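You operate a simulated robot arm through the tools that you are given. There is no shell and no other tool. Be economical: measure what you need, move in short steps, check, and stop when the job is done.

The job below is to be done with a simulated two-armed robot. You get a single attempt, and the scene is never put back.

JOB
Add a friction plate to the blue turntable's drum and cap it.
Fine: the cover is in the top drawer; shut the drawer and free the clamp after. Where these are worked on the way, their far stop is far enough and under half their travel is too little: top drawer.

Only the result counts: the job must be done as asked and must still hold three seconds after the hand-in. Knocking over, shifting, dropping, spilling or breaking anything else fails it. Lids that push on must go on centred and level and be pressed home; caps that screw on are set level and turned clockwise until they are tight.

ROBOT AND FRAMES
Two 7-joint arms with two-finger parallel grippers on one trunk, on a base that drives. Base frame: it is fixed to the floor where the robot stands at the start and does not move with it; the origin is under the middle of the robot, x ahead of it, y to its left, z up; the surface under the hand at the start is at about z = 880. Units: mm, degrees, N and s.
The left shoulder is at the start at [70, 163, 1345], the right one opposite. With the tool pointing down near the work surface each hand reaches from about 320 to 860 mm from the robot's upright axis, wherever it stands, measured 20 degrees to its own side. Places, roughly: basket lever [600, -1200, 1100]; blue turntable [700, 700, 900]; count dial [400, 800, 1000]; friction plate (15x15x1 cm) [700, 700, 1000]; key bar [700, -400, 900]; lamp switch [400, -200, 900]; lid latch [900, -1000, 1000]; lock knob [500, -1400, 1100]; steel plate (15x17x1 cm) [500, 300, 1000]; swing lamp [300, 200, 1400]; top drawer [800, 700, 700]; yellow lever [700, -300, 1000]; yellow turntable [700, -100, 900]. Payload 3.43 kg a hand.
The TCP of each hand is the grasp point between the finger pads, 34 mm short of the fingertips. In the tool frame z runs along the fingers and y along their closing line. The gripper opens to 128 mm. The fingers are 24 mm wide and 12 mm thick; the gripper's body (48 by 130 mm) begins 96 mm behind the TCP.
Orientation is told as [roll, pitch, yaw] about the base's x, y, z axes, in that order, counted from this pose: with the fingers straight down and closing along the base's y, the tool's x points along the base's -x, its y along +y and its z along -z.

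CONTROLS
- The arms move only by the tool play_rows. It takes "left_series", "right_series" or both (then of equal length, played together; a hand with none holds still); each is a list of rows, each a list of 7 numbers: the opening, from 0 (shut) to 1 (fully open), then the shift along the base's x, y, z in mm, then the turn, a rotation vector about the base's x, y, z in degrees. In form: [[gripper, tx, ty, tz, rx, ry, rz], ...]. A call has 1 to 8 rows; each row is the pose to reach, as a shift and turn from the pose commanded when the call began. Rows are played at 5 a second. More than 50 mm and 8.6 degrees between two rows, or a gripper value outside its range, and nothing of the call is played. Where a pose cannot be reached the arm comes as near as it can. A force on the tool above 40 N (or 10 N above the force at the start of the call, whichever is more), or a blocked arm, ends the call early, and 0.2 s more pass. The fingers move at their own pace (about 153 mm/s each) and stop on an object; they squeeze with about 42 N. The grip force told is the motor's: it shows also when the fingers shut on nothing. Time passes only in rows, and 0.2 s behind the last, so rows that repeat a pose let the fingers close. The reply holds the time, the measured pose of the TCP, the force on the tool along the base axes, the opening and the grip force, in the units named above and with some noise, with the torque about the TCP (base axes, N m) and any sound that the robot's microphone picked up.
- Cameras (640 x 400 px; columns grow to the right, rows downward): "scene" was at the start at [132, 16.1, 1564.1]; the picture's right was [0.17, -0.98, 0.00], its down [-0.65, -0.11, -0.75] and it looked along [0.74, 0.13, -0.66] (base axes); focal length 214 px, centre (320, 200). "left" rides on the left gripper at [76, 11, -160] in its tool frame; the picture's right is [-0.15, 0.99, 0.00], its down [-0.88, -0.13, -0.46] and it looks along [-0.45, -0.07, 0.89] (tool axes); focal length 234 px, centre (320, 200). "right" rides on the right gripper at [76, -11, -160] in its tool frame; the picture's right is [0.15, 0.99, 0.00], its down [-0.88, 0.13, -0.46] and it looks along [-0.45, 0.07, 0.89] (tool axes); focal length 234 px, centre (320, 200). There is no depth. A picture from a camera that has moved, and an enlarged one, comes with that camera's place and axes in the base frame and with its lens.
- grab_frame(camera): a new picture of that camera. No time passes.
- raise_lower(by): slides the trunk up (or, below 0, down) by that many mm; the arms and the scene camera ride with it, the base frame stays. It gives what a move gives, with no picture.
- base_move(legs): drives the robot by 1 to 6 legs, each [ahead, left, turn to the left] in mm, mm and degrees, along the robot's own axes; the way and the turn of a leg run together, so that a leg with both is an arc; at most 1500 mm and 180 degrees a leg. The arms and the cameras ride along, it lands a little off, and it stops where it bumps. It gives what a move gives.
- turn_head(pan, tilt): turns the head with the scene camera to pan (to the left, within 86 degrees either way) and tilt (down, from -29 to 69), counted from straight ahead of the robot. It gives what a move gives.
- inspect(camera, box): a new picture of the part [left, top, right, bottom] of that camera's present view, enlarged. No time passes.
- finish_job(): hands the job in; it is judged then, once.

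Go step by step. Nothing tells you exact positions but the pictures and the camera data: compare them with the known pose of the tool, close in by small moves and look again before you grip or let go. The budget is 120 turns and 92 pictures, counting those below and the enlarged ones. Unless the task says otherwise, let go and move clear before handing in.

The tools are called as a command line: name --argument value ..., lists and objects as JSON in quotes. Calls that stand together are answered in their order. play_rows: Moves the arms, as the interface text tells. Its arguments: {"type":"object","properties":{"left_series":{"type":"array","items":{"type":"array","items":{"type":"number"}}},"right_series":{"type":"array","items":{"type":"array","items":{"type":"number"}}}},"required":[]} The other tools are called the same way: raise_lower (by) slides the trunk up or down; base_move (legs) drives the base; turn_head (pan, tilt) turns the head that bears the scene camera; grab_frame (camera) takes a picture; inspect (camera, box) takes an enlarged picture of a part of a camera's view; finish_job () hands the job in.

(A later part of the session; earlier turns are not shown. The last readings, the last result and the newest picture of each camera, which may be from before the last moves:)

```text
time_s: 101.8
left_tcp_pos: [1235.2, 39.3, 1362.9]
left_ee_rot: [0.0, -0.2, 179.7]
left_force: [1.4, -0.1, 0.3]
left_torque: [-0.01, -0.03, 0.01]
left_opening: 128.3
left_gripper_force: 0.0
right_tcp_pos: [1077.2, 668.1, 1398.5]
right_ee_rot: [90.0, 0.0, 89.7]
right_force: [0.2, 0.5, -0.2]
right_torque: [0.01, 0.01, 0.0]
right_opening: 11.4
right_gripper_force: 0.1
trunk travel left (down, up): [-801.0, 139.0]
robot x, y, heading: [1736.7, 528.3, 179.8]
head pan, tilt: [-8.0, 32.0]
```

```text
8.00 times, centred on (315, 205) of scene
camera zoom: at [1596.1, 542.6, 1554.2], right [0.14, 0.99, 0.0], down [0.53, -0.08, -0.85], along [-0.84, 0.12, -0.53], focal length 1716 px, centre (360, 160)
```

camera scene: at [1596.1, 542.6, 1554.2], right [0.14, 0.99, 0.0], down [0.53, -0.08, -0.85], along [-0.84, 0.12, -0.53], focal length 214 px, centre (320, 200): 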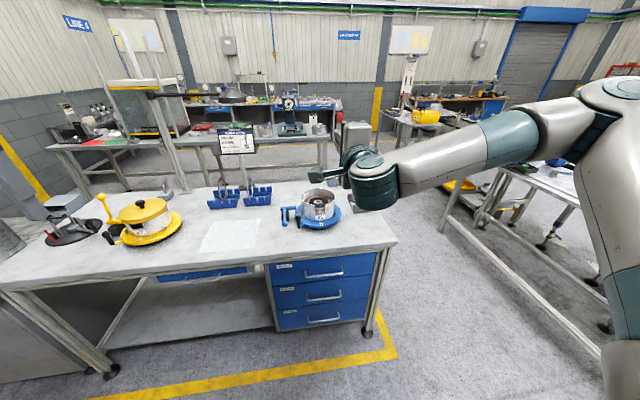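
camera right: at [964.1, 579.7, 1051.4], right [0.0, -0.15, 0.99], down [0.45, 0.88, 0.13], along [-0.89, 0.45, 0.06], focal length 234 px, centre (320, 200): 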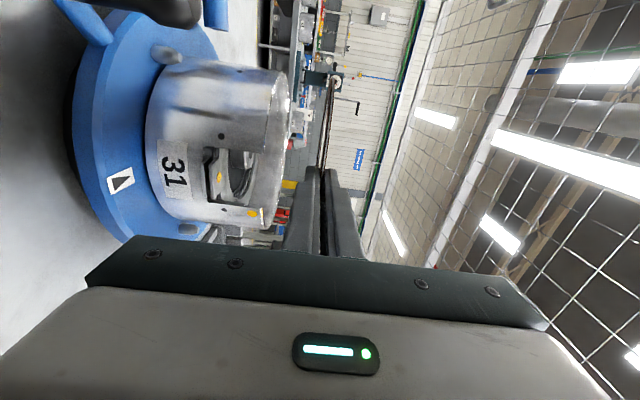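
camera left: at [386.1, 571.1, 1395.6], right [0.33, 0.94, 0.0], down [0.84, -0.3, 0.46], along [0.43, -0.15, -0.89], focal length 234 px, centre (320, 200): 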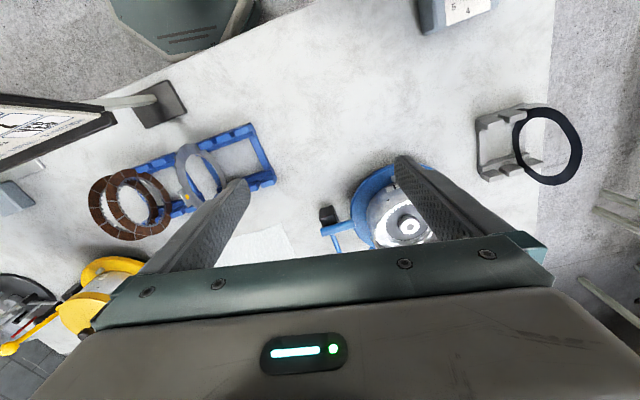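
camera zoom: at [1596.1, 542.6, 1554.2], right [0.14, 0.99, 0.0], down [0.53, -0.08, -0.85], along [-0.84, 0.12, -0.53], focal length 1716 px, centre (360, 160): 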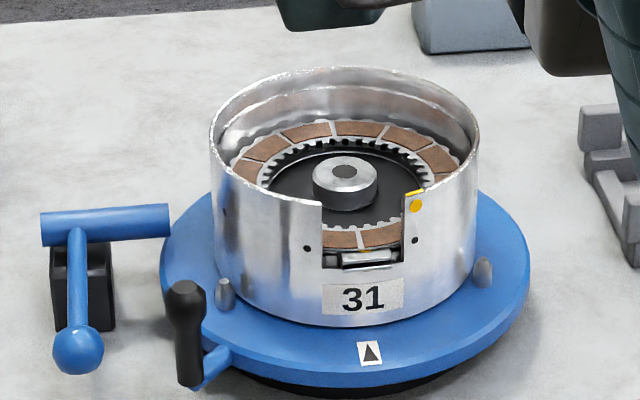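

The plate lies flat around the hub. Next is the drawer: I take its handle to be at about (921, 665, 696). The hand already points at it, so I'll lower the trunk.

raise_lower --by -400

raise_lower --by -302

play_rows --right_series '[[0.5, 0, 0, 0, 0, 0, 0], [0.5, 0, 0, 0, 0, 0, 0]]'

grab_frame --camera "right"

```text
time_s: 105.6
left_tcp_pos: [1236.3, 39.5, 963.1]
left_ee_rot: [0.0, -0.1, 179.8]
left_force: [-0.2, 1.0, 0.3]
left_torque: [-0.01, -0.01, -0.01]
left_opening: 128.1
left_gripper_force: 0.0
right_tcp_pos: [1077.9, 667.8, 999.2]
right_ee_rot: [89.9, 0.1, 89.9]
right_force: [-0.4, -0.2, -0.2]
right_torque: [0.0, 0.02, 0.02]
right_opening: 11.8
right_gripper_force: 0.0
trunk travel left (down, up): [-401.0, 539.0]
robot x, y, heading: [1735.0, 529.2, 179.6]
head pan, tilt: [-8.0, 32.0]
```

```text
time_s: 108.6
left_tcp_pos: [1235.3, 39.5, 660.7]
left_ee_rot: [-0.1, -0.2, 179.7]
left_force: [0.1, 0.2, -0.8]
left_torque: [0.03, -0.03, 0.01]
left_opening: 128.0
left_gripper_force: 0.0
right_tcp_pos: [1077.3, 666.5, 696.0]
right_ee_rot: [90.0, 0.1, 90.0]
right_force: [-0.4, 0.6, -0.1]
right_torque: [-0.01, 0.0, -0.01]
right_opening: 11.5
right_gripper_force: 0.1
trunk travel left (down, up): [-99.0, 841.0]
robot x, y, heading: [1737.0, 523.4, 179.7]
head pan, tilt: [-8.0, 32.0]
```

```text
time_s: 109.2
left_tcp_pos: [1235.9, 38.9, 661.5]
left_ee_rot: [0.0, -0.3, 179.6]
left_force: [-0.8, 1.1, -0.1]
left_torque: [0.01, 0.04, 0.02]
left_opening: 127.6
left_gripper_force: 0.1
right_tcp_pos: [1077.5, 667.1, 696.0]
right_ee_rot: [89.9, 0.1, 89.9]
right_force: [-0.1, -0.3, -0.5]
right_torque: [0.0, 0.0, 0.0]
right_opening: 64.0
right_gripper_force: 0.1
trunk travel left (down, up): [-99.0, 841.0]
robot x, y, heading: [1736.1, 529.5, 180.1]
head pan, tilt: [-8.0, 32.0]
```

```text
30 pictures are left
camera right: at [1238.0, 590.9, 685.4], right [0.0, -0.15, 0.99], down [0.46, 0.88, 0.13], along [-0.89, 0.45, 0.07], focal length 234 px, centre (320, 200)
```

right: 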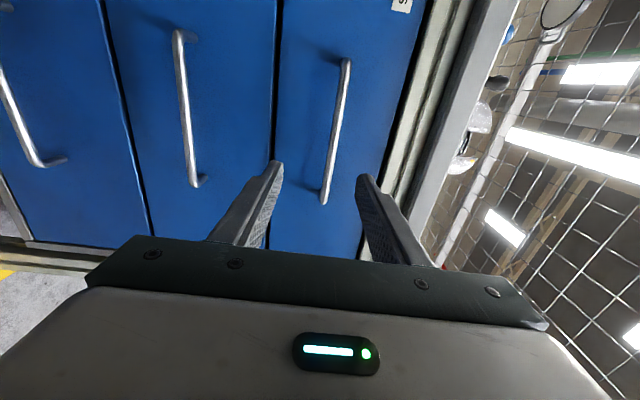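

The top handle runs between the fingers, about 15 mm high of centre. I'll raise, drive in, and then close on it.

base_move --legs '[[85, 0, 0]]'

play_rows --right_series '[[0.5, 0, 0, 14, 0, 0, 0], [0.5, -20, 0, 14, 0, 0, 0], [0.5, -40, 0, 14, 0, 0, 0], [0.5, -55, 0, 14, 0, 0, 0], [0.5, -55, 0, 14, 0, 0, 0]]'

grab_frame --camera "right"

```text
time_s: 110.3
left_tcp_pos: [1150.7, 40.6, 660.4]
left_ee_rot: [0.1, -0.2, 179.7]
left_force: [-0.5, -0.4, -0.4]
left_torque: [0.01, 0.02, 0.01]
left_opening: 128.1
left_gripper_force: 0.2
right_tcp_pos: [992.4, 669.1, 696.6]
right_ee_rot: [90.0, 0.0, 89.9]
right_force: [-0.1, 0.0, 1.1]
right_torque: [0.01, 0.03, 0.02]
right_opening: 63.9
right_gripper_force: 0.0
trunk travel left (down, up): [-99.0, 841.0]
robot x, y, heading: [1649.2, 531.0, 179.8]
head pan, tilt: [-8.0, 32.0]
```

```text
time_s: 111.5
left_tcp_pos: [1150.7, 40.8, 661.1]
left_ee_rot: [0.0, -0.2, 179.8]
left_force: [0.1, -0.2, 0.9]
left_torque: [-0.03, 0.02, 0.0]
left_opening: 128.3
left_gripper_force: 0.1
right_tcp_pos: [938.6, 669.1, 710.4]
right_ee_rot: [90.0, 0.0, 89.8]
right_force: [-0.9, 0.3, 0.7]
right_torque: [0.03, -0.03, 0.02]
right_opening: 64.0
right_gripper_force: 0.0
trunk travel left (down, up): [-99.0, 841.0]
robot x, y, heading: [1656.0, 530.6, 179.7]
head pan, tilt: [-8.0, 32.0]
```

```text
29 pictures are left
camera right: at [1098.6, 592.2, 699.2], right [0.0, -0.15, 0.99], down [0.46, 0.88, 0.13], along [-0.89, 0.45, 0.07], focal length 234 px, centre (320, 200)
```

right: 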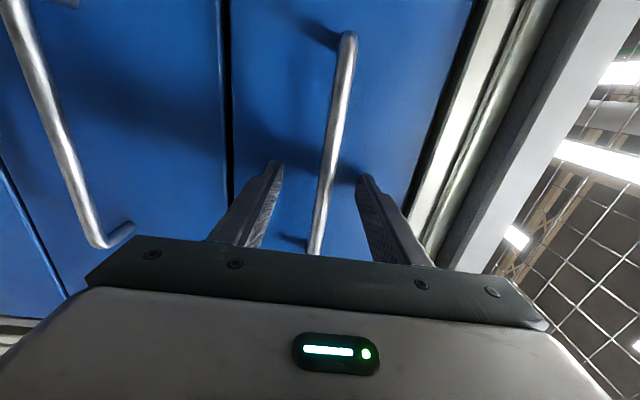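

play_rows --right_series '[[0.5, -8, 0, 0, 0, 0, 0], [0.2, -8, 0, 0, 0, 0, 0], [0, -8, 0, 0, 0, 0, 0], [0, -8, 0, 0, 0, 0, 0]]'

```text
time_s: 112.4
left_tcp_pos: [1150.7, 42.1, 661.2]
left_ee_rot: [0.0, -0.2, 179.6]
left_force: [-0.4, 0.7, -0.2]
left_torque: [0.01, 0.02, 0.0]
left_opening: 127.9
left_gripper_force: 0.2
right_tcp_pos: [934.3, 670.0, 713.7]
right_ee_rot: [90.2, 0.0, 90.0]
right_force: [15.2, 1.0, 2.7]
right_torque: [-0.03, 0.16, -0.63]
right_opening: 11.4
right_gripper_force: 44.6
trunk travel left (down, up): [-99.0, 841.0]
robot x, y, heading: [1653.3, 525.6, 179.9]
head pan, tilt: [-8.0, 32.0]
stopped in row 4 (right hand): the force on the tool passed its limit at 41 N (the readings are from after the stop); the commanded pose is now the measured one
```

The handle is gripped. I'll pull the drawer by driving back.

base_move --legs '[[-200, 0, 0]]'

base_move --legs '[[-150, 0, 0]]'

```text
time_s: 114.0
left_tcp_pos: [1354.5, 40.8, 661.9]
left_ee_rot: [0.1, -0.2, 179.8]
left_force: [-1.1, 0.0, 0.3]
left_torque: [0.01, 0.02, 0.0]
left_opening: 128.0
left_gripper_force: 0.1
right_tcp_pos: [1135.1, 669.5, 713.3]
right_ee_rot: [90.2, 0.1, 89.8]
right_force: [-0.5, 14.3, 16.7]
right_torque: [0.21, -0.12, 0.08]
right_opening: 11.3
right_gripper_force: 44.8
trunk travel left (down, up): [-99.0, 841.0]
robot x, y, heading: [1855.1, 526.2, 179.6]
head pan, tilt: [-8.0, 32.0]
```

```text
time_s: 115.4
left_tcp_pos: [1502.1, 40.3, 661.3]
left_ee_rot: [0.1, -0.2, 179.5]
left_force: [0.0, -0.2, -0.4]
left_torque: [0.0, 0.0, 0.0]
left_opening: 128.0
left_gripper_force: 0.2
right_tcp_pos: [1282.9, 668.4, 713.0]
right_ee_rot: [90.1, 0.2, 89.7]
right_force: [-0.3, 3.1, 8.3]
right_torque: [0.08, -0.1, 0.65]
right_opening: 11.5
right_gripper_force: 45.3
trunk travel left (down, up): [-99.0, 841.0]
robot x, y, heading: [2003.6, 531.2, 179.5]
head pan, tilt: [-8.0, 32.0]
```

base_move --legs '[[-70, 0, 0]]'

turn_head --pan -13 --tilt 35

grab_frame --camera "scene"

```text
time_s: 116.2
left_tcp_pos: [1518.2, 39.3, 660.6]
left_ee_rot: [0.0, 0.0, 179.5]
left_force: [0.0, -0.8, 0.5]
left_torque: [0.0, 0.01, 0.0]
left_opening: 128.1
left_gripper_force: 0.0
right_tcp_pos: [1297.9, 670.0, 713.1]
right_ee_rot: [90.3, 0.1, 89.6]
right_force: [0.1, -0.4, -2.9]
right_torque: [0.12, -0.01, -0.19]
right_opening: 11.9
right_gripper_force: 44.9
trunk travel left (down, up): [-99.0, 841.0]
robot x, y, heading: [2020.3, 528.5, 179.5]
head pan, tilt: [-8.0, 32.0]
stopped in leg 1: the force on the tool passed its limit at 78 N (the readings are from after the stop); the commanded pose is now the measured one
```

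```text
time_s: 116.9
left_tcp_pos: [1518.8, 40.1, 659.8]
left_ee_rot: [0.0, -0.1, 179.4]
left_force: [-0.5, -0.8, -0.1]
left_torque: [0.02, 0.01, -0.01]
left_opening: 128.0
left_gripper_force: 0.0
right_tcp_pos: [1298.1, 669.9, 712.7]
right_ee_rot: [90.3, 0.1, 89.7]
right_force: [1.5, 0.1, -4.8]
right_torque: [0.15, -0.01, 0.01]
right_opening: 11.8
right_gripper_force: 44.8
trunk travel left (down, up): [-99.0, 841.0]
robot x, y, heading: [2019.9, 529.0, 179.5]
head pan, tilt: [-13.0, 35.0]
```

```text
28 pictures are left
camera scene: at [1883.5, 549.1, 847.5], right [0.23, 0.97, 0.0], down [0.56, -0.13, -0.82], along [-0.8, 0.19, -0.57], focal length 214 px, centre (320, 200)
```

scene: 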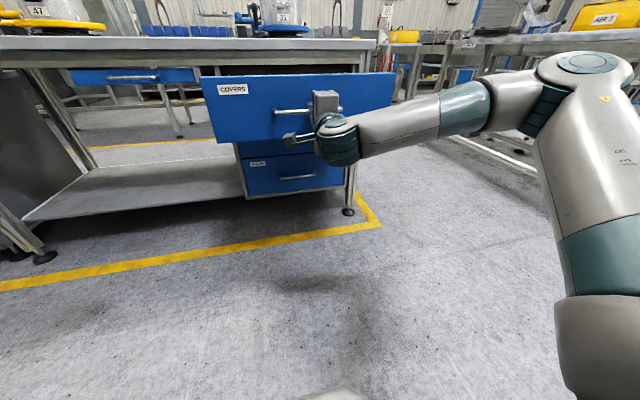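

The drawer is fully open. I'll release, back off, raise the trunk and look inside.

play_rows --right_series '[[0.3, 0, 0, 0, 0, 0, 0], [0.5, 0, 0, 0, 0, 0, 0], [0.5, 0, 0, 0, 0, 0, 0]]'

base_move --legs '[[-120, 0, 0]]'

raise_lower --by 400

raise_lower --by 250

grab_frame --camera "scene"

```text
time_s: 117.7
left_tcp_pos: [1518.8, 39.0, 661.8]
left_ee_rot: [0.0, -0.1, 179.5]
left_force: [-0.4, -0.1, 0.1]
left_torque: [0.01, 0.01, 0.02]
left_opening: 128.2
left_gripper_force: 0.0
right_tcp_pos: [1298.9, 670.6, 714.0]
right_ee_rot: [90.4, 0.2, 89.6]
right_force: [-0.1, -0.1, 0.4]
right_torque: [-0.01, 0.01, -0.02]
right_opening: 64.1
right_gripper_force: 0.0
trunk travel left (down, up): [-99.0, 841.0]
robot x, y, heading: [2024.8, 529.6, 179.7]
head pan, tilt: [-13.0, 35.0]
```

```text
time_s: 118.9
left_tcp_pos: [1639.8, 39.3, 661.7]
left_ee_rot: [0.0, 0.0, 179.4]
left_force: [0.0, -0.4, 0.1]
left_torque: [0.02, -0.02, -0.01]
left_opening: 128.3
left_gripper_force: 0.0
right_tcp_pos: [1419.7, 670.2, 714.5]
right_ee_rot: [90.4, 0.0, 89.7]
right_force: [-0.1, -0.9, 0.4]
right_torque: [-0.02, 0.01, -0.01]
right_opening: 63.5
right_gripper_force: 0.0
trunk travel left (down, up): [-99.0, 841.0]
robot x, y, heading: [2142.2, 533.0, 179.7]
head pan, tilt: [-13.0, 35.0]
```

```text
time_s: 122.7
left_tcp_pos: [1640.1, 39.0, 1061.3]
left_ee_rot: [-0.1, -0.2, 179.6]
left_force: [0.1, -0.6, 0.2]
left_torque: [0.0, -0.03, 0.03]
left_opening: 128.1
left_gripper_force: 0.1
right_tcp_pos: [1421.5, 670.1, 1113.9]
right_ee_rot: [90.4, 0.1, 89.6]
right_force: [-0.2, -1.5, 0.1]
right_torque: [0.0, 0.01, 0.03]
right_opening: 64.0
right_gripper_force: 0.1
trunk travel left (down, up): [-499.0, 441.0]
robot x, y, heading: [2143.0, 525.7, 179.5]
head pan, tilt: [-13.0, 35.0]
```

```text
time_s: 125.3
left_tcp_pos: [1640.0, 40.4, 1310.3]
left_ee_rot: [0.0, -0.1, 179.5]
left_force: [-0.7, 0.6, -0.7]
left_torque: [0.0, 0.01, -0.02]
left_opening: 127.8
left_gripper_force: 0.1
right_tcp_pos: [1419.8, 668.5, 1365.4]
right_ee_rot: [90.4, 0.1, 89.7]
right_force: [-0.4, 0.3, 0.3]
right_torque: [0.0, -0.02, 0.0]
right_opening: 64.0
right_gripper_force: 0.0
trunk travel left (down, up): [-749.0, 191.0]
robot x, y, heading: [2142.8, 526.1, 179.4]
head pan, tilt: [-13.0, 35.0]
```

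```text
27 pictures are left
camera scene: at [2005.3, 548.2, 1497.5], right [0.23, 0.97, 0.0], down [0.56, -0.13, -0.82], along [-0.8, 0.19, -0.57], focal length 214 px, centre (320, 200)
```

scene: 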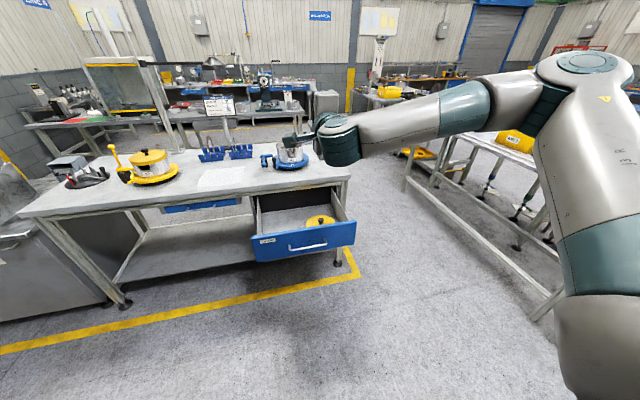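

inspect --camera "scene" --box '[245, 175, 365, 265]'

```text
4.44 times, centred on (305, 220) of scene
camera zoom: at [2005.3, 548.2, 1497.5], right [0.23, 0.97, 0.0], down [0.56, -0.13, -0.82], along [-0.8, 0.19, -0.57], focal length 953 px, centre (387, 111)
```

zoom: 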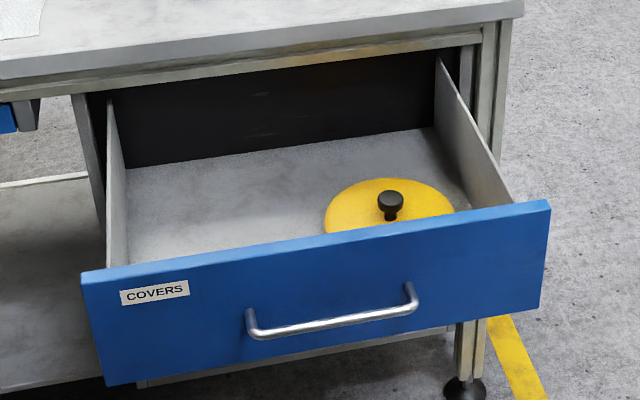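

There is one yellow cover with a black knob in the drawer, near (1095, 768). I'll turn the right hand back to fingers-down and then drive closer.

play_rows --right_series '[[0.7, 0, 0, 0, 0, -8.2, 0], [0.7, 0, 0, 0, 0, -16.4, 0], [0.7, 0, 0, 0, 0, -24.6, 0], [0.7, 0, 0, 0, 0, -32.8, 0], [0.7, 0, 0, 0, 0, -41, 0], [0.7, 0, 0, 0, 0, -49.2, 0], [0.7, 0, 0, 0, 0, -57.4, 0], [0.7, 0, 0, 0, 0, -65.6, 0]]'

play_rows --right_series '[[0.7, 0, 0, 0, 0, -8.2, 0], [0.7, 0, 0, 0, 0, -16.4, 0], [0.7, 0, 0, 0, 0, -24.8, 0], [0.7, 0, 0, 0, 0, -24.8, 0]]'

base_move --legs '[[470, 0, 0.5]]'

```text
time_s: 127.1
left_tcp_pos: [1638.4, 38.9, 1310.3]
left_ee_rot: [0.0, -0.1, 179.6]
left_force: [-0.4, -1.0, -0.8]
left_torque: [-0.01, -0.01, 0.0]
left_opening: 127.9
left_gripper_force: 0.1
right_tcp_pos: [1420.5, 667.8, 1364.3]
right_ee_rot: [24.7, -0.5, 89.8]
right_force: [-0.9, 0.4, 0.1]
right_torque: [0.02, 0.01, -0.02]
right_opening: 89.6
right_gripper_force: 0.0
trunk travel left (down, up): [-749.0, 191.0]
robot x, y, heading: [2140.1, 525.1, 179.6]
head pan, tilt: [-13.0, 35.0]
```

```text
time_s: 128.1
left_tcp_pos: [1640.3, 40.1, 1312.1]
left_ee_rot: [0.1, 0.0, 179.4]
left_force: [0.3, -0.9, 0.2]
left_torque: [-0.02, 0.02, 0.01]
left_opening: 127.8
left_gripper_force: 0.0
right_tcp_pos: [1420.4, 668.8, 1366.1]
right_ee_rot: [-0.1, -0.4, 90.0]
right_force: [-0.2, 0.3, 0.1]
right_torque: [-0.01, -0.01, 0.03]
right_opening: 89.7
right_gripper_force: 0.1
trunk travel left (down, up): [-749.0, 191.0]
robot x, y, heading: [2144.9, 523.5, 179.8]
head pan, tilt: [-13.0, 35.0]
```

```text
time_s: 130.9
left_tcp_pos: [1183.9, 33.4, 1311.6]
left_ee_rot: [0.0, -0.2, -179.8]
left_force: [0.5, 1.1, 0.6]
left_torque: [-0.03, 0.01, -0.01]
left_opening: 128.1
left_gripper_force: 0.1
right_tcp_pos: [955.3, 659.7, 1366.0]
right_ee_rot: [0.2, -0.4, 90.6]
right_force: [1.0, 0.2, -0.2]
right_torque: [-0.01, 0.02, 0.01]
right_opening: 89.6
right_gripper_force: 0.0
trunk travel left (down, up): [-749.0, 191.0]
robot x, y, heading: [1676.4, 529.1, -179.8]
head pan, tilt: [-13.0, 35.0]
```

grab_frame --camera "right"

```text
25 pictures are left
camera right: at [968.4, 582.1, 1524.1], right [-0.99, -0.16, 0.0], down [-0.14, 0.88, 0.46], along [-0.07, 0.46, -0.89], focal length 234 px, centre (320, 200)
```

right: 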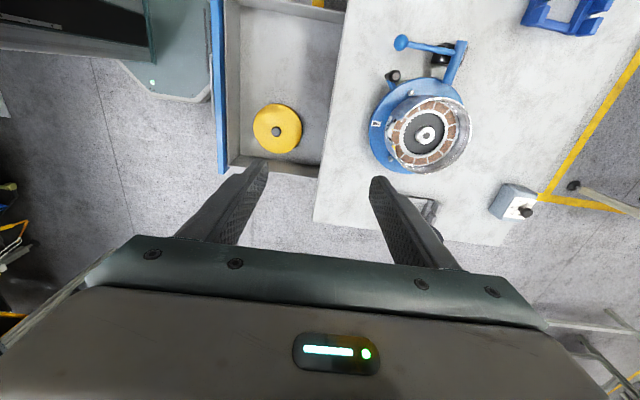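

inspect --camera "right" --box '[360, 80, 490, 180]'

inspect --camera "right" --box '[235, 90, 325, 170]'

```text
4.00 times, centred on (425, 130) of right
camera zoom: at [968.4, 582.1, 1524.1], right [-0.99, -0.16, 0.0], down [-0.14, 0.88, 0.46], along [-0.07, 0.46, -0.89], focal length 937 px, centre (-100, 480)
```

zoom: 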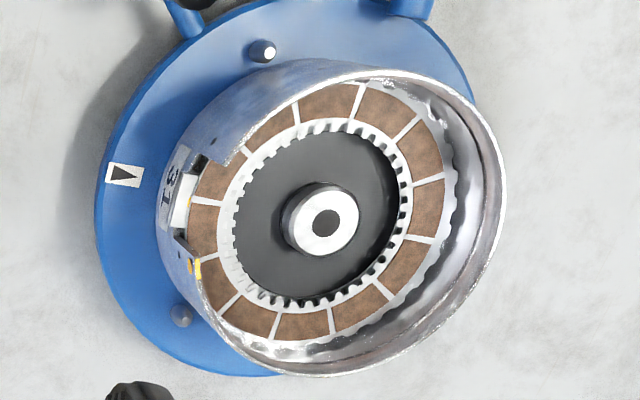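

```text
5.00 times, centred on (280, 130) of right
camera zoom: at [968.4, 582.1, 1524.1], right [-0.99, -0.16, 0.0], down [-0.14, 0.88, 0.46], along [-0.07, 0.46, -0.89], focal length 1171 px, centre (520, 550)
```

zoom: 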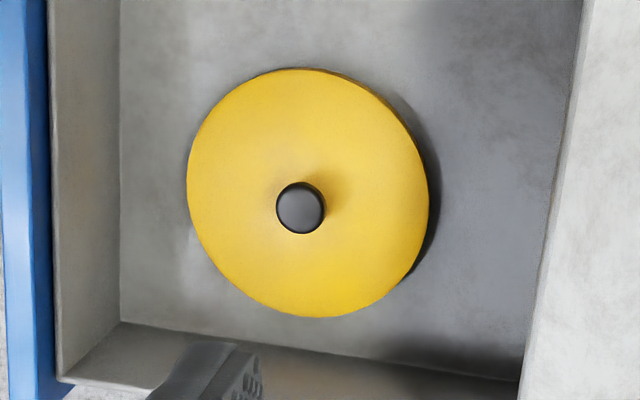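

The plate looks meshed around the hub. For the cover, I'll move over the knob at about (1092, 767) and lower.

play_rows --right_series '[[0.6, 34, 26, 0, 0, 0, -0.6], [0.6, 68, 53, -10, 0, 0, -0.6], [0.6, 100, 80, -20, 0, 0, -0.6], [0.6, 137, 107, -30, 0, 0, -0.6], [0.6, 137, 107, -60, 0, 0, -0.6], [0.6, 137, 107, -60, 0, 0, -0.6]]'

raise_lower --by -400

grab_frame --camera "right"

```text
time_s: 132.3
left_tcp_pos: [1182.5, 32.2, 1309.9]
left_ee_rot: [-0.2, 0.0, -179.8]
left_force: [0.4, -1.2, 1.0]
left_torque: [0.03, 0.0, 0.02]
left_opening: 128.2
left_gripper_force: 0.0
right_tcp_pos: [1090.9, 765.5, 1304.2]
right_ee_rot: [0.0, -0.4, 90.0]
right_force: [0.1, 0.2, 0.0]
right_torque: [0.03, -0.02, 0.02]
right_opening: 77.1
right_gripper_force: 0.1
trunk travel left (down, up): [-749.0, 191.0]
robot x, y, heading: [1681.6, 526.4, -179.7]
head pan, tilt: [-13.0, 35.0]
```

```text
time_s: 136.1
left_tcp_pos: [1182.8, 33.0, 910.6]
left_ee_rot: [0.1, -0.2, -179.8]
left_force: [-0.3, 0.4, 0.0]
left_torque: [-0.01, 0.03, 0.0]
left_opening: 127.9
left_gripper_force: 0.0
right_tcp_pos: [1092.2, 766.2, 904.3]
right_ee_rot: [0.0, -0.4, 90.1]
right_force: [0.0, 0.3, 0.3]
right_torque: [-0.01, 0.01, -0.04]
right_opening: 76.6
right_gripper_force: 0.0
trunk travel left (down, up): [-349.0, 591.0]
robot x, y, heading: [1679.6, 528.0, -179.9]
head pan, tilt: [-13.0, 35.0]
```

```text
22 pictures are left
camera right: at [1104.0, 688.4, 1063.8], right [-0.99, -0.15, 0.0], down [-0.13, 0.88, 0.46], along [-0.07, 0.46, -0.89], focal length 234 px, centre (320, 200)
```

right: 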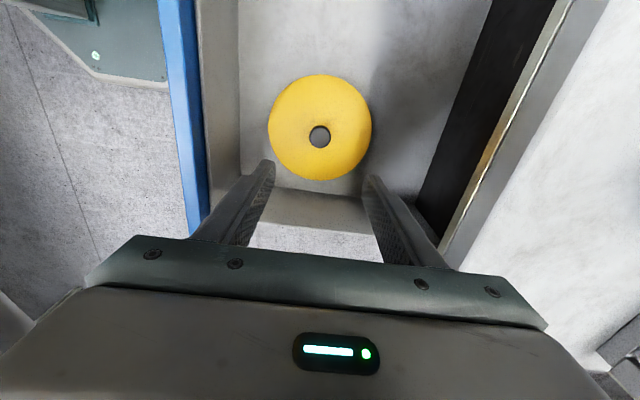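

The knob's top is at about (1092, 766, 713), directly below the hand. Descending.

raise_lower --by -140

play_rows --right_series '[[0.5, 0, 0, -14, 0, 0, 0], [0.5, 0, 0, -28, 0, 0, 0], [0.5, 0, 0, -38, 0, 0, 0], [0.5, 0, 0, -38, 0, 0, 0]]'

inspect --camera "right" --box '[240, 60, 400, 220]'

```text
time_s: 137.8
left_tcp_pos: [1180.4, 33.9, 770.1]
left_ee_rot: [0.0, -0.1, -179.9]
left_force: [-0.3, -0.3, 1.3]
left_torque: [0.01, 0.03, 0.0]
left_opening: 128.2
left_gripper_force: 0.1
right_tcp_pos: [1091.9, 766.5, 764.5]
right_ee_rot: [0.0, -0.3, 89.9]
right_force: [-0.7, -0.6, 0.5]
right_torque: [0.02, 0.0, 0.0]
right_opening: 76.8
right_gripper_force: 0.0
trunk travel left (down, up): [-209.0, 731.0]
robot x, y, heading: [1680.1, 526.3, -179.7]
head pan, tilt: [-13.0, 35.0]
```

```text
time_s: 138.8
left_tcp_pos: [1182.5, 33.0, 771.1]
left_ee_rot: [0.0, -0.1, -179.7]
left_force: [-0.5, -0.3, -1.2]
left_torque: [0.02, 0.02, -0.03]
left_opening: 127.8
left_gripper_force: 0.0
right_tcp_pos: [1090.1, 766.5, 725.9]
right_ee_rot: [0.0, -0.4, 90.0]
right_force: [0.1, -0.2, -0.2]
right_torque: [0.01, 0.02, -0.01]
right_opening: 64.0
right_gripper_force: 0.2
trunk travel left (down, up): [-209.0, 731.0]
robot x, y, heading: [1677.2, 532.0, -179.7]
head pan, tilt: [-13.0, 35.0]
```

```text
2.50 times, centred on (320, 140) of right
camera zoom: at [1104.0, 689.1, 885.9], right [-0.99, -0.15, 0.0], down [-0.13, 0.88, 0.46], along [-0.07, 0.46, -0.89], focal length 585 px, centre (320, 350)
```

zoom: 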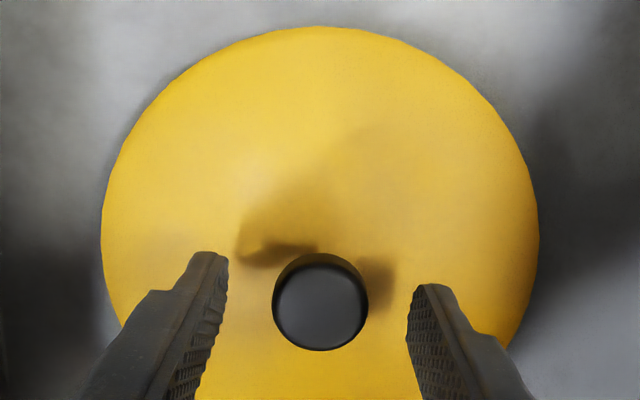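

play_rows --right_series '[[0.5, 0, -3, -2, 0, 0, 0], [0.2, 0, -3, -2, 0, 0, 0], [0, 0, -3, -2, 0, 0, 0], [0, 0, -3, -2, 0, 0, 0]]'

play_rows --right_series '[[0, 0, 0, 20, 0, 0, 0], [0, 0, 0, 40, 0, 0, 0], [0, 0, 0, 60, 0, 0, 0], [0, 0, 0, 60, 0, 0, 0]]'

grab_frame --camera "right"

```text
time_s: 139.8
left_tcp_pos: [1181.3, 33.5, 770.5]
left_ee_rot: [0.0, -0.1, -179.8]
left_force: [0.7, 0.3, -0.4]
left_torque: [-0.02, -0.01, 0.04]
left_opening: 127.9
left_gripper_force: 0.0
right_tcp_pos: [1090.9, 763.3, 724.7]
right_ee_rot: [0.0, -0.3, 90.1]
right_force: [0.2, -0.1, 0.3]
right_torque: [-0.01, 0.04, 0.01]
right_opening: 32.6
right_gripper_force: 41.8
trunk travel left (down, up): [-209.0, 731.0]
robot x, y, heading: [1676.0, 526.4, -179.5]
head pan, tilt: [-13.0, 35.0]
```

```text
time_s: 140.8
left_tcp_pos: [1181.8, 33.1, 771.2]
left_ee_rot: [0.1, -0.1, -179.9]
left_force: [-0.7, 0.2, -0.2]
left_torque: [-0.01, 0.03, -0.04]
left_opening: 128.0
left_gripper_force: 0.1
right_tcp_pos: [1091.8, 763.1, 783.5]
right_ee_rot: [-0.1, -0.5, 90.0]
right_force: [-0.4, 0.7, -0.7]
right_torque: [-0.04, -0.01, 0.0]
right_opening: 32.3
right_gripper_force: 41.5
trunk travel left (down, up): [-209.0, 731.0]
robot x, y, heading: [1676.6, 528.2, -179.7]
head pan, tilt: [-13.0, 35.0]
```

```text
20 pictures are left
camera right: at [1103.6, 685.8, 943.4], right [-0.99, -0.15, 0.0], down [-0.13, 0.88, 0.46], along [-0.07, 0.46, -0.89], focal length 234 px, centre (320, 200)
```

right: 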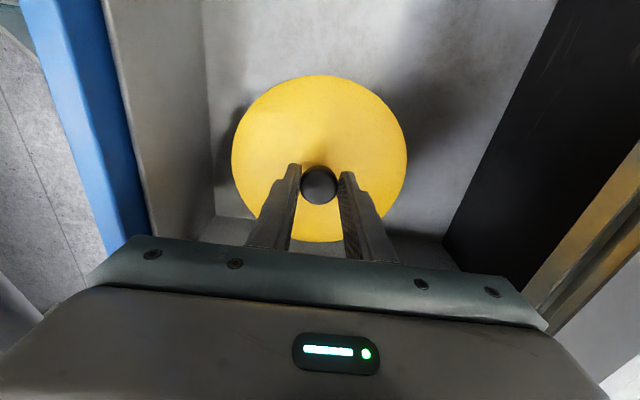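

The cover hangs level from the hand. I'll raise everything, back off, and bring the left hand round to push the drawer shut.

raise_lower --by 270

base_move --legs '[[-170, 0, 0], [0, -232, 0]]'

play_rows --left_series '[[0, 0, 45, 0, 0, 0, 0], [0, 0, 90, 0, 0, 0, 0], [0, 0, 135, 0, 0, 0, 0], [0, 0, 180, 0, 0, 0, 0], [0, 0, 225, 0, 0, 0, 0], [0, 0, 270, 0, 0, 0, 0], [0, 0, 315, 0, 0, 0, 0], [0, 0, 360, 0, 0, 0, 0]]' --right_series '[[0, 0, 0, 10, 0, 0, 0], [0, 0, 0, 20, 0, 0, 0], [0, 0, 0, 30, 0, 0, 0], [0, 0, 0, 40, 0, 0, 0], [0, 0, 0, 50, 0, 0, 0], [0, 0, 0, 60, 0, 0, 0], [0, 0, 0, 70, 0, 0, 0], [0, 0, 0, 80, 0, 0, 0]]'

```text
time_s: 143.6
left_tcp_pos: [1182.9, 33.1, 1041.1]
left_ee_rot: [0.0, 0.0, -179.8]
left_force: [0.1, 0.2, -0.3]
left_torque: [-0.03, 0.01, 0.0]
left_opening: 127.9
left_gripper_force: 0.0
right_tcp_pos: [1092.4, 763.6, 1053.0]
right_ee_rot: [0.0, -0.4, 89.9]
right_force: [0.7, 0.8, -1.2]
right_torque: [0.0, 0.03, -0.01]
right_opening: 32.1
right_gripper_force: 41.7
trunk travel left (down, up): [-479.0, 461.0]
robot x, y, heading: [1676.8, 528.7, -179.6]
head pan, tilt: [-13.0, 35.0]
```

```text
time_s: 146.4
left_tcp_pos: [1352.7, 273.6, 1040.5]
left_ee_rot: [0.1, -0.1, -179.6]
left_force: [-0.2, 0.5, 0.7]
left_torque: [-0.04, -0.03, 0.01]
left_opening: 127.9
left_gripper_force: 0.0
right_tcp_pos: [1258.4, 1004.4, 1053.9]
right_ee_rot: [0.0, -0.4, 90.2]
right_force: [-0.2, 0.5, -1.8]
right_torque: [-0.01, 0.02, 0.0]
right_opening: 32.3
right_gripper_force: 42.3
trunk travel left (down, up): [-479.0, 461.0]
robot x, y, heading: [1849.6, 770.9, -179.3]
head pan, tilt: [-13.0, 35.0]
```

```text
time_s: 148.2
left_tcp_pos: [1350.1, 621.6, 1042.2]
left_ee_rot: [0.2, 0.0, -179.4]
left_force: [1.2, -0.2, 0.3]
left_torque: [0.03, -0.04, 0.01]
left_opening: 0.0
left_gripper_force: 32.6
left hand out of reach, approached as far as the arm can: row 8
right_tcp_pos: [1257.1, 1003.6, 1132.2]
right_ee_rot: [-0.1, -0.4, 90.4]
right_force: [0.4, 0.7, -1.8]
right_torque: [0.0, -0.03, 0.0]
right_opening: 32.0
right_gripper_force: 42.0
trunk travel left (down, up): [-479.0, 461.0]
robot x, y, heading: [1847.8, 768.4, -179.5]
head pan, tilt: [-13.0, 35.0]
```

play_rows --left_series '[[0, 10, 0, -40, 0, 0, 0], [0, 10, 0, -80, 0, 0, 0], [0, 10, 0, -120, 0, 0, 0], [0, 10, 0, -160, 0, 0, 0], [0, 10, 0, -200, 0, 0, 0], [0, 10, 0, -240, 0, 0, 0], [0, 10, 0, -280, 0, 0, 0], [0, 10, 0, -280, 0, 0, 0]]'

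turn_head --pan 5 --tilt 45

grab_frame --camera "scene"

```text
time_s: 150.0
left_tcp_pos: [1363.7, 619.0, 764.4]
left_ee_rot: [-0.1, -0.2, -179.5]
left_force: [-0.6, 0.3, 0.4]
left_torque: [0.01, 0.0, 0.0]
left_opening: 0.1
left_gripper_force: 33.5
left hand out of reach, approached as far as the arm can: row 7, 8
right_tcp_pos: [1258.3, 1004.1, 1133.8]
right_ee_rot: [-0.1, -0.4, 90.2]
right_force: [-0.3, 0.4, -1.4]
right_torque: [0.0, 0.01, 0.0]
right_opening: 32.1
right_gripper_force: 42.3
trunk travel left (down, up): [-479.0, 461.0]
robot x, y, heading: [1848.9, 769.3, -179.4]
head pan, tilt: [-13.0, 35.0]
```

```text
time_s: 150.8
left_tcp_pos: [1364.6, 618.4, 764.7]
left_ee_rot: [-0.1, -0.1, -179.6]
left_force: [-0.1, 0.6, -0.2]
left_torque: [-0.05, -0.03, 0.01]
left_opening: 0.0
left_gripper_force: 33.1
right_tcp_pos: [1258.4, 1004.9, 1133.1]
right_ee_rot: [0.0, -0.4, 90.2]
right_force: [0.3, -0.1, -1.6]
right_torque: [0.0, -0.01, 0.02]
right_opening: 31.9
right_gripper_force: 42.0
trunk travel left (down, up): [-479.0, 461.0]
robot x, y, heading: [1843.2, 770.8, -179.6]
head pan, tilt: [5.0, 45.0]
```

```text
19 pictures are left
camera scene: at [1714.0, 762.4, 1212.8], right [-0.1, 1.0, 0.0], down [0.7, 0.07, -0.71], along [-0.7, -0.07, -0.71], focal length 214 px, centre (320, 200)
```

scene: 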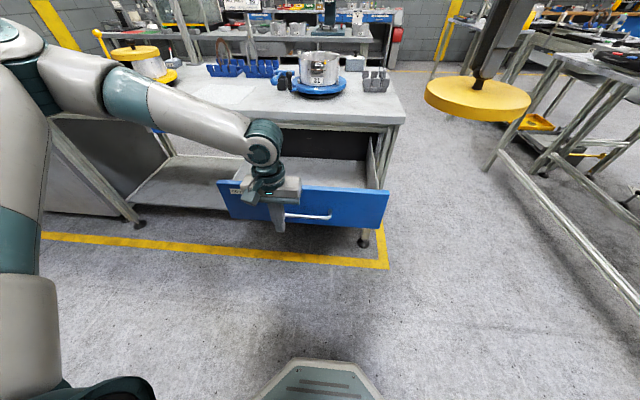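

The cover has a skirt and is held level. I'll lower a little so the left fingers push on the handle bar, then drive forward to shut the drawer.

raise_lower --by -36

base_move --legs '[[330, 0, 0]]'

grab_frame --camera "scene"

```text
time_s: 151.6
left_tcp_pos: [1364.0, 617.9, 728.8]
left_ee_rot: [-0.1, -0.1, -179.6]
left_force: [0.1, 0.0, -0.1]
left_torque: [0.0, 0.01, -0.03]
left_opening: 0.1
left_gripper_force: 33.0
right_tcp_pos: [1259.6, 1004.7, 1097.2]
right_ee_rot: [0.0, -0.4, 90.3]
right_force: [0.4, 0.5, -1.0]
right_torque: [0.0, 0.03, -0.01]
right_opening: 31.9
right_gripper_force: 41.8
trunk travel left (down, up): [-443.0, 497.0]
robot x, y, heading: [1846.5, 768.1, -179.9]
head pan, tilt: [5.0, 45.0]
```

```text
time_s: 153.8
left_tcp_pos: [1027.1, 617.5, 728.4]
left_ee_rot: [-0.1, -0.1, -179.8]
left_force: [0.6, 1.0, 0.4]
left_torque: [0.03, 0.0, 0.02]
left_opening: 0.1
left_gripper_force: 32.9
right_tcp_pos: [924.9, 1004.9, 1097.7]
right_ee_rot: [0.1, -0.5, 90.1]
right_force: [-0.1, 0.3, -0.5]
right_torque: [0.0, 0.0, 0.02]
right_opening: 32.3
right_gripper_force: 42.1
trunk travel left (down, up): [-443.0, 497.0]
robot x, y, heading: [1514.0, 768.0, -179.8]
head pan, tilt: [5.0, 45.0]
```

```text
18 pictures are left
camera scene: at [1377.8, 760.2, 1176.7], right [-0.09, 1.0, 0.0], down [0.7, 0.07, -0.71], along [-0.7, -0.07, -0.71], focal length 214 px, centre (320, 200)
```

scene: 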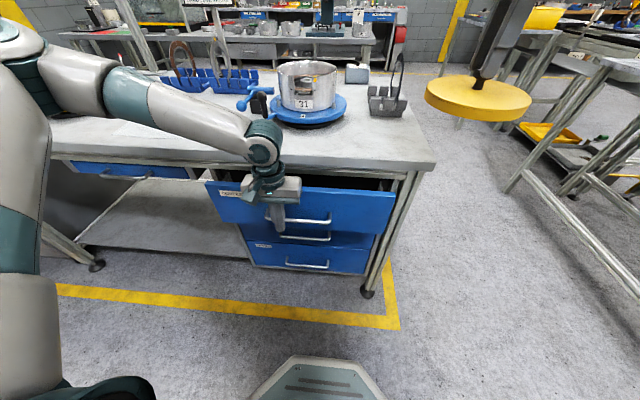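

play_rows --right_series '[[0, 0, 0, 20, 0, 0, 0], [0, 0, 0, 40, 0, 0, 0], [0, 0, 0, 40, 0, 0, 0]]'

base_move --legs '[[120, 0, 0]]'

```text
time_s: 154.6
left_tcp_pos: [1026.5, 619.4, 728.2]
left_ee_rot: [0.0, -0.1, -179.8]
left_force: [-0.2, 0.6, 0.2]
left_torque: [0.02, -0.02, -0.03]
left_opening: 0.0
left_gripper_force: 33.7
right_tcp_pos: [923.4, 1004.0, 1137.5]
right_ee_rot: [0.0, -0.4, 90.0]
right_force: [-0.3, -0.2, -0.7]
right_torque: [0.0, 0.0, 0.01]
right_opening: 32.4
right_gripper_force: 41.4
trunk travel left (down, up): [-443.0, 497.0]
robot x, y, heading: [1512.7, 764.9, -179.6]
head pan, tilt: [5.0, 45.0]
```

```text
time_s: 155.6
left_tcp_pos: [977.7, 616.4, 729.0]
left_ee_rot: [-0.1, 0.7, 179.9]
left_force: [1.4, 0.3, -1.3]
left_torque: [0.04, 0.17, 0.04]
left_opening: 0.0
left_gripper_force: 33.3
right_tcp_pos: [862.7, 1002.4, 1135.5]
right_ee_rot: [-0.2, -0.5, 90.0]
right_force: [-1.2, 0.0, -1.4]
right_torque: [-0.02, -0.01, -0.02]
right_opening: 32.3
right_gripper_force: 41.8
trunk travel left (down, up): [-443.0, 497.0]
robot x, y, heading: [1450.2, 766.2, -179.7]
head pan, tilt: [5.0, 45.0]
stopped in leg 1: the force on the tool passed its limit at 151 N (the readings are from after the stop); the commanded pose is now the measured one
```

grab_frame --camera "left"

inspect --camera "scene" --box '[160, 60, 460, 280]'

```text
17 pictures are left
camera left: at [1049.3, 605.9, 889.5], right [-0.15, -0.99, 0.0], down [-0.89, 0.13, 0.44], along [-0.44, 0.07, -0.9], focal length 234 px, centre (320, 200)
```

left: 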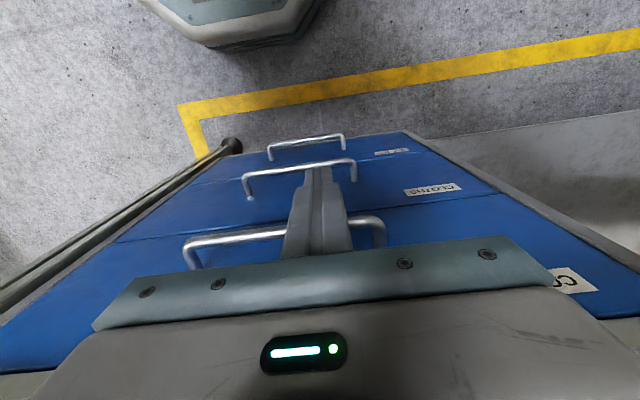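

```text
1.82 times, centred on (310, 170) of scene
camera zoom: at [1318.8, 759.7, 1176.6], right [-0.09, 1.0, 0.0], down [0.7, 0.07, -0.71], along [-0.7, -0.07, -0.71], focal length 390 px, centre (338, 254)
```

zoom: 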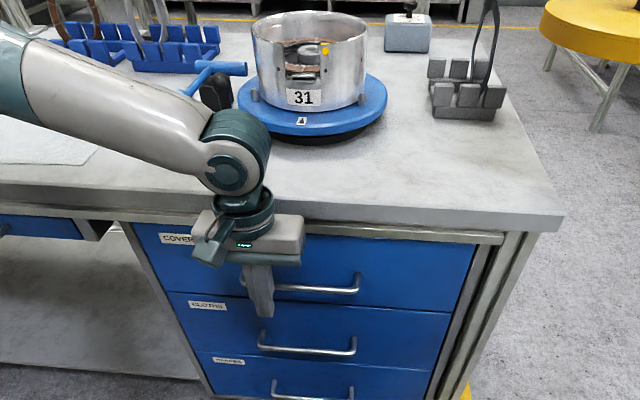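

The drawer is flush with the others, so it is shut. I'll back away, raise up, and use the free left hand to press-test the plate through the drum's gap before capping.

base_move --legs '[[-80, 0, 0]]'

raise_lower --by 370

base_move --legs '[[200, -45, 0]]'

grab_frame --camera "left"

```text
time_s: 156.7
left_tcp_pos: [1055.8, 617.0, 729.5]
left_ee_rot: [0.1, 0.6, 179.9]
left_force: [1.1, -0.4, 1.5]
left_torque: [-0.02, 0.04, 0.03]
left_opening: 0.2
left_gripper_force: 33.2
right_tcp_pos: [941.2, 1004.2, 1137.2]
right_ee_rot: [-0.2, -0.6, 89.9]
right_force: [0.6, -0.9, -0.8]
right_torque: [-0.05, 0.06, -0.02]
right_opening: 32.0
right_gripper_force: 42.1
trunk travel left (down, up): [-443.0, 497.0]
robot x, y, heading: [1532.4, 765.6, -179.7]
head pan, tilt: [5.0, 45.0]
```

```text
time_s: 160.3
left_tcp_pos: [1054.5, 618.7, 1098.9]
left_ee_rot: [0.0, 0.8, 179.9]
left_force: [0.1, -0.1, 0.3]
left_torque: [-0.01, 0.01, 0.04]
left_opening: 0.0
left_gripper_force: 33.1
right_tcp_pos: [940.1, 1003.3, 1505.6]
right_ee_rot: [-0.1, -0.5, 90.0]
right_force: [0.1, 0.1, -0.3]
right_torque: [-0.01, -0.03, 0.01]
right_opening: 32.3
right_gripper_force: 42.4
trunk travel left (down, up): [-813.0, 127.0]
robot x, y, heading: [1528.6, 766.5, -179.6]
head pan, tilt: [5.0, 45.0]
```

```text
time_s: 161.9
left_tcp_pos: [857.7, 662.0, 1100.6]
left_ee_rot: [-0.1, 0.6, 179.7]
left_force: [-1.2, -0.3, 0.2]
left_torque: [0.01, 0.04, -0.02]
left_opening: 0.0
left_gripper_force: 33.4
right_tcp_pos: [747.8, 1047.6, 1507.9]
right_ee_rot: [0.0, -0.4, 89.9]
right_force: [0.4, -0.3, -1.2]
right_torque: [0.0, 0.03, 0.0]
right_opening: 32.0
right_gripper_force: 41.9
trunk travel left (down, up): [-813.0, 127.0]
robot x, y, heading: [1334.4, 812.4, -179.7]
head pan, tilt: [5.0, 45.0]
```

```text
15 pictures are left
camera left: at [931.7, 650.7, 1260.7], right [-0.15, -0.99, 0.0], down [-0.88, 0.13, 0.45], along [-0.44, 0.07, -0.89], focal length 234 px, centre (320, 200)
```

left: 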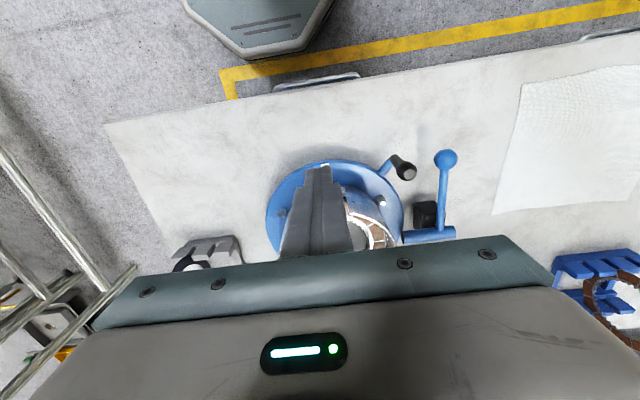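

play_rows --left_series '[[0, -30, 0, 0, 0, -0.6, 0], [0, -60, 0, 0, 0, -0.6, 0], [0, -87, 0, 0, 0, -0.6, 0], [0, -87, 0, -25, 0, -0.6, 0], [0, -87, 0, -50, 0, -0.6, 0], [0, -87, 0, -66, 0, -0.6, 0], [0, -87, 0, -66, 0, -0.6, 0]]'

inspect --camera "left" --box '[230, 110, 430, 260]'

```text
time_s: 163.5
left_tcp_pos: [789.6, 623.3, 1066.7]
left_ee_rot: [0.0, 1.3, 179.7]
left_force: [0.5, -0.5, 0.4]
left_torque: [-0.01, -0.04, -0.01]
left_opening: 0.0
left_gripper_force: 33.4
left hand out of reach, approached as far as the arm can: row 1, 2, 3, 4, 5, 6, 7
right_tcp_pos: [742.8, 1049.2, 1505.8]
right_ee_rot: [-0.1, -0.4, 89.9]
right_force: [0.3, 0.1, -0.6]
right_torque: [0.0, -0.01, 0.0]
right_opening: 31.7
right_gripper_force: 42.3
trunk travel left (down, up): [-813.0, 127.0]
robot x, y, heading: [1331.5, 810.7, -179.8]
head pan, tilt: [5.0, 45.0]
```

```text
2.67 times, centred on (330, 185) of left
camera zoom: at [859.8, 611.8, 1226.7], right [-0.15, -0.99, 0.0], down [-0.89, 0.13, 0.44], along [-0.43, 0.07, -0.9], focal length 624 px, centre (293, 240)
```

zoom: 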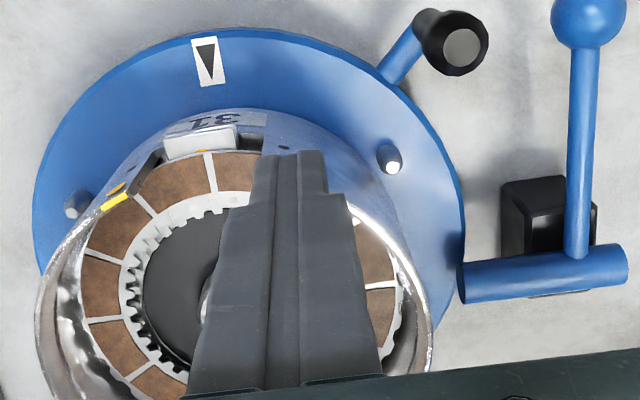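

base_move --legs '[[0, -120, 0]]'

play_rows --left_series '[[0, -10, -30, 0, 0, 0, 0], [0, -19, -60, 0, 0, 0, 0], [0, -19, -82, 0, 0, -1.2, 0], [0, -19, -82, -15, 0, -1.2, 0], [0, -19, -82, -30, 0, -1.2, 0], [0, -19, -82, -30, 0, -1.2, 0]]'

```text
time_s: 164.7
left_tcp_pos: [789.3, 739.4, 1065.3]
left_ee_rot: [0.0, 1.2, 179.9]
left_force: [-0.1, -0.7, -0.8]
left_torque: [0.05, 0.01, 0.03]
left_opening: 0.1
left_gripper_force: 32.8
right_tcp_pos: [741.5, 1164.6, 1506.9]
right_ee_rot: [-0.1, -0.6, 90.0]
right_force: [0.0, -0.2, -0.9]
right_torque: [0.01, -0.01, 0.02]
right_opening: 31.7
right_gripper_force: 42.1
trunk travel left (down, up): [-813.0, 127.0]
robot x, y, heading: [1329.2, 929.4, -179.6]
head pan, tilt: [5.0, 45.0]
```

```text
time_s: 166.1
left_tcp_pos: [768.9, 660.1, 1035.7]
left_ee_rot: [0.0, 2.5, 179.9]
left_force: [-0.2, 0.8, 0.7]
left_torque: [0.01, 0.0, 0.02]
left_opening: 0.0
left_gripper_force: 32.8
right_tcp_pos: [741.9, 1167.3, 1505.7]
right_ee_rot: [-0.1, -0.4, 90.0]
right_force: [-0.1, 0.9, -1.5]
right_torque: [-0.03, 0.0, 0.0]
right_opening: 31.8
right_gripper_force: 42.2
trunk travel left (down, up): [-813.0, 127.0]
robot x, y, heading: [1331.6, 934.3, -179.4]
head pan, tilt: [5.0, 45.0]
```

play_rows --left_series '[[0, 0, 0, 0, 0, 2.5, 0], [0, 0, 0, -5, 0, 2.5, 0], [0, 0, 0, -10, 0, 2.5, 0], [0, 0, 0, -14, 0, 2.5, 0], [0, 0, 0, -17, 0, 2.5, 0], [0, 0, 0, -19, 0, 2.5, 0]]'

inspect --camera "left" --box '[230, 90, 430, 250]'

```text
time_s: 167.5
left_tcp_pos: [769.4, 659.5, 1016.8]
left_ee_rot: [0.0, 0.1, 179.9]
left_force: [-0.5, 0.0, 0.1]
left_torque: [0.0, -0.01, -0.03]
left_opening: 0.0
left_gripper_force: 33.0
right_tcp_pos: [740.8, 1166.4, 1505.6]
right_ee_rot: [-0.1, -0.5, 90.0]
right_force: [0.3, -0.4, -1.6]
right_torque: [0.01, -0.01, -0.03]
right_opening: 31.9
right_gripper_force: 42.1
trunk travel left (down, up): [-813.0, 127.0]
robot x, y, heading: [1328.3, 929.7, -179.6]
head pan, tilt: [5.0, 45.0]
```

```text
2.50 times, centred on (330, 170) of left
camera zoom: at [843.8, 648.1, 1175.9], right [-0.15, -0.99, 0.0], down [-0.88, 0.13, 0.46], along [-0.45, 0.07, -0.89], focal length 585 px, centre (295, 275)
```

zoom: 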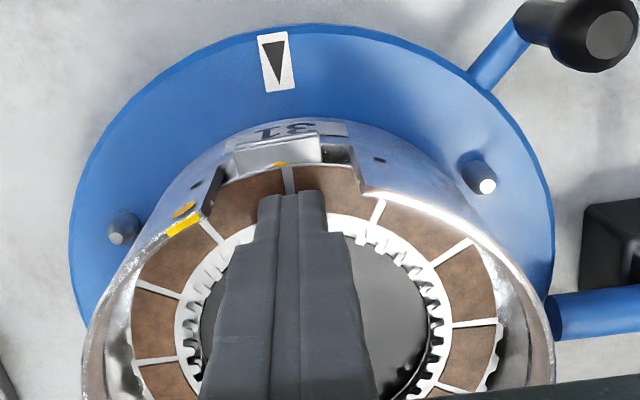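

play_rows --left_series '[[0, 0, 0, -2, 0, 0, 0], [0, 0, 0, -4, 0, 0, 0], [0, 0, 0, -6, 0, 0, 0], [0, 0, 0, -8, 0, 0, 0], [0, 0, 0, -10, 0, 0, 0], [0, 0, 0, -12, 0, 0, 0], [0, 0, 0, -14, 0, 0, 0], [0, 0, 0, -16, 0, 0, 0]]'

```text
time_s: 168.4
left_tcp_pos: [769.2, 658.5, 1015.3]
left_ee_rot: [0.1, -0.6, 179.8]
left_force: [9.1, -1.7, 23.5]
left_torque: [-0.03, -0.55, 0.07]
left_opening: 0.4
left_gripper_force: 32.8
right_tcp_pos: [745.2, 1167.4, 1507.5]
right_ee_rot: [0.0, -0.3, 90.0]
right_force: [-0.9, -0.1, -1.6]
right_torque: [0.01, 0.01, -0.02]
right_opening: 31.9
right_gripper_force: 41.7
trunk travel left (down, up): [-813.0, 127.0]
robot x, y, heading: [1326.4, 928.2, -179.5]
head pan, tilt: [5.0, 45.0]
stopped in row 4 (left hand): the force on the tool passed its limit at 46 N (the readings are from after the stop); the commanded pose is now the measured one
```

Contact is firm at tip height ≈ 981. I'll wiggle sideways under light pressure, so that if the teeth aren't meshed the plate will turn and drop.

play_rows --left_series '[[0, 0, 2, 0, 0, 0, 0], [0, 0, 4, 0, 0, 0, 0], [0, 0, 6, 0, 0, 0, 0], [0, 0, 3, 0, 0, 0, 0], [0, 0, 0, 0, 0, 0, 0], [0, 0, -3, 0, 0, 0, 0], [0, 0, -6, 0, 0, 0, 0]]'

inspect --camera "left" --box '[230, 90, 430, 250]'

```text
time_s: 170.0
left_tcp_pos: [769.2, 657.7, 1016.3]
left_ee_rot: [0.0, -0.7, 179.8]
left_force: [-1.2, 15.8, 32.2]
left_torque: [0.52, -0.23, -0.05]
left_opening: 0.0
left_gripper_force: 33.1
right_tcp_pos: [745.9, 1170.3, 1507.4]
right_ee_rot: [0.1, -0.3, 90.0]
right_force: [0.0, 0.2, -0.8]
right_torque: [0.02, 0.01, -0.02]
right_opening: 31.6
right_gripper_force: 41.6
trunk travel left (down, up): [-813.0, 127.0]
robot x, y, heading: [1327.4, 931.3, -179.7]
head pan, tilt: [5.0, 45.0]
```

```text
2.50 times, centred on (330, 170) of left
camera zoom: at [845.3, 646.1, 1174.3], right [-0.15, -0.99, 0.0], down [-0.87, 0.13, 0.47], along [-0.46, 0.07, -0.88], focal length 585 px, centre (295, 275)
```

zoom: 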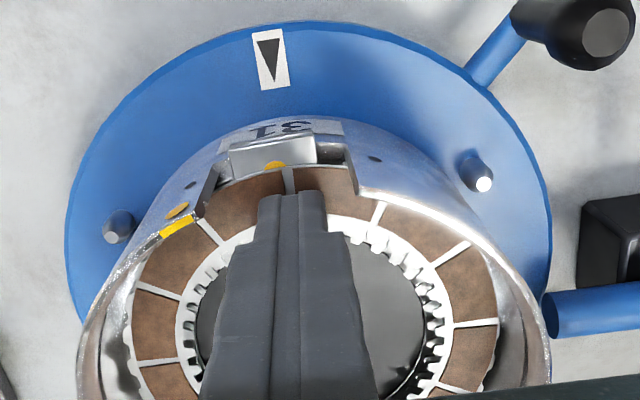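

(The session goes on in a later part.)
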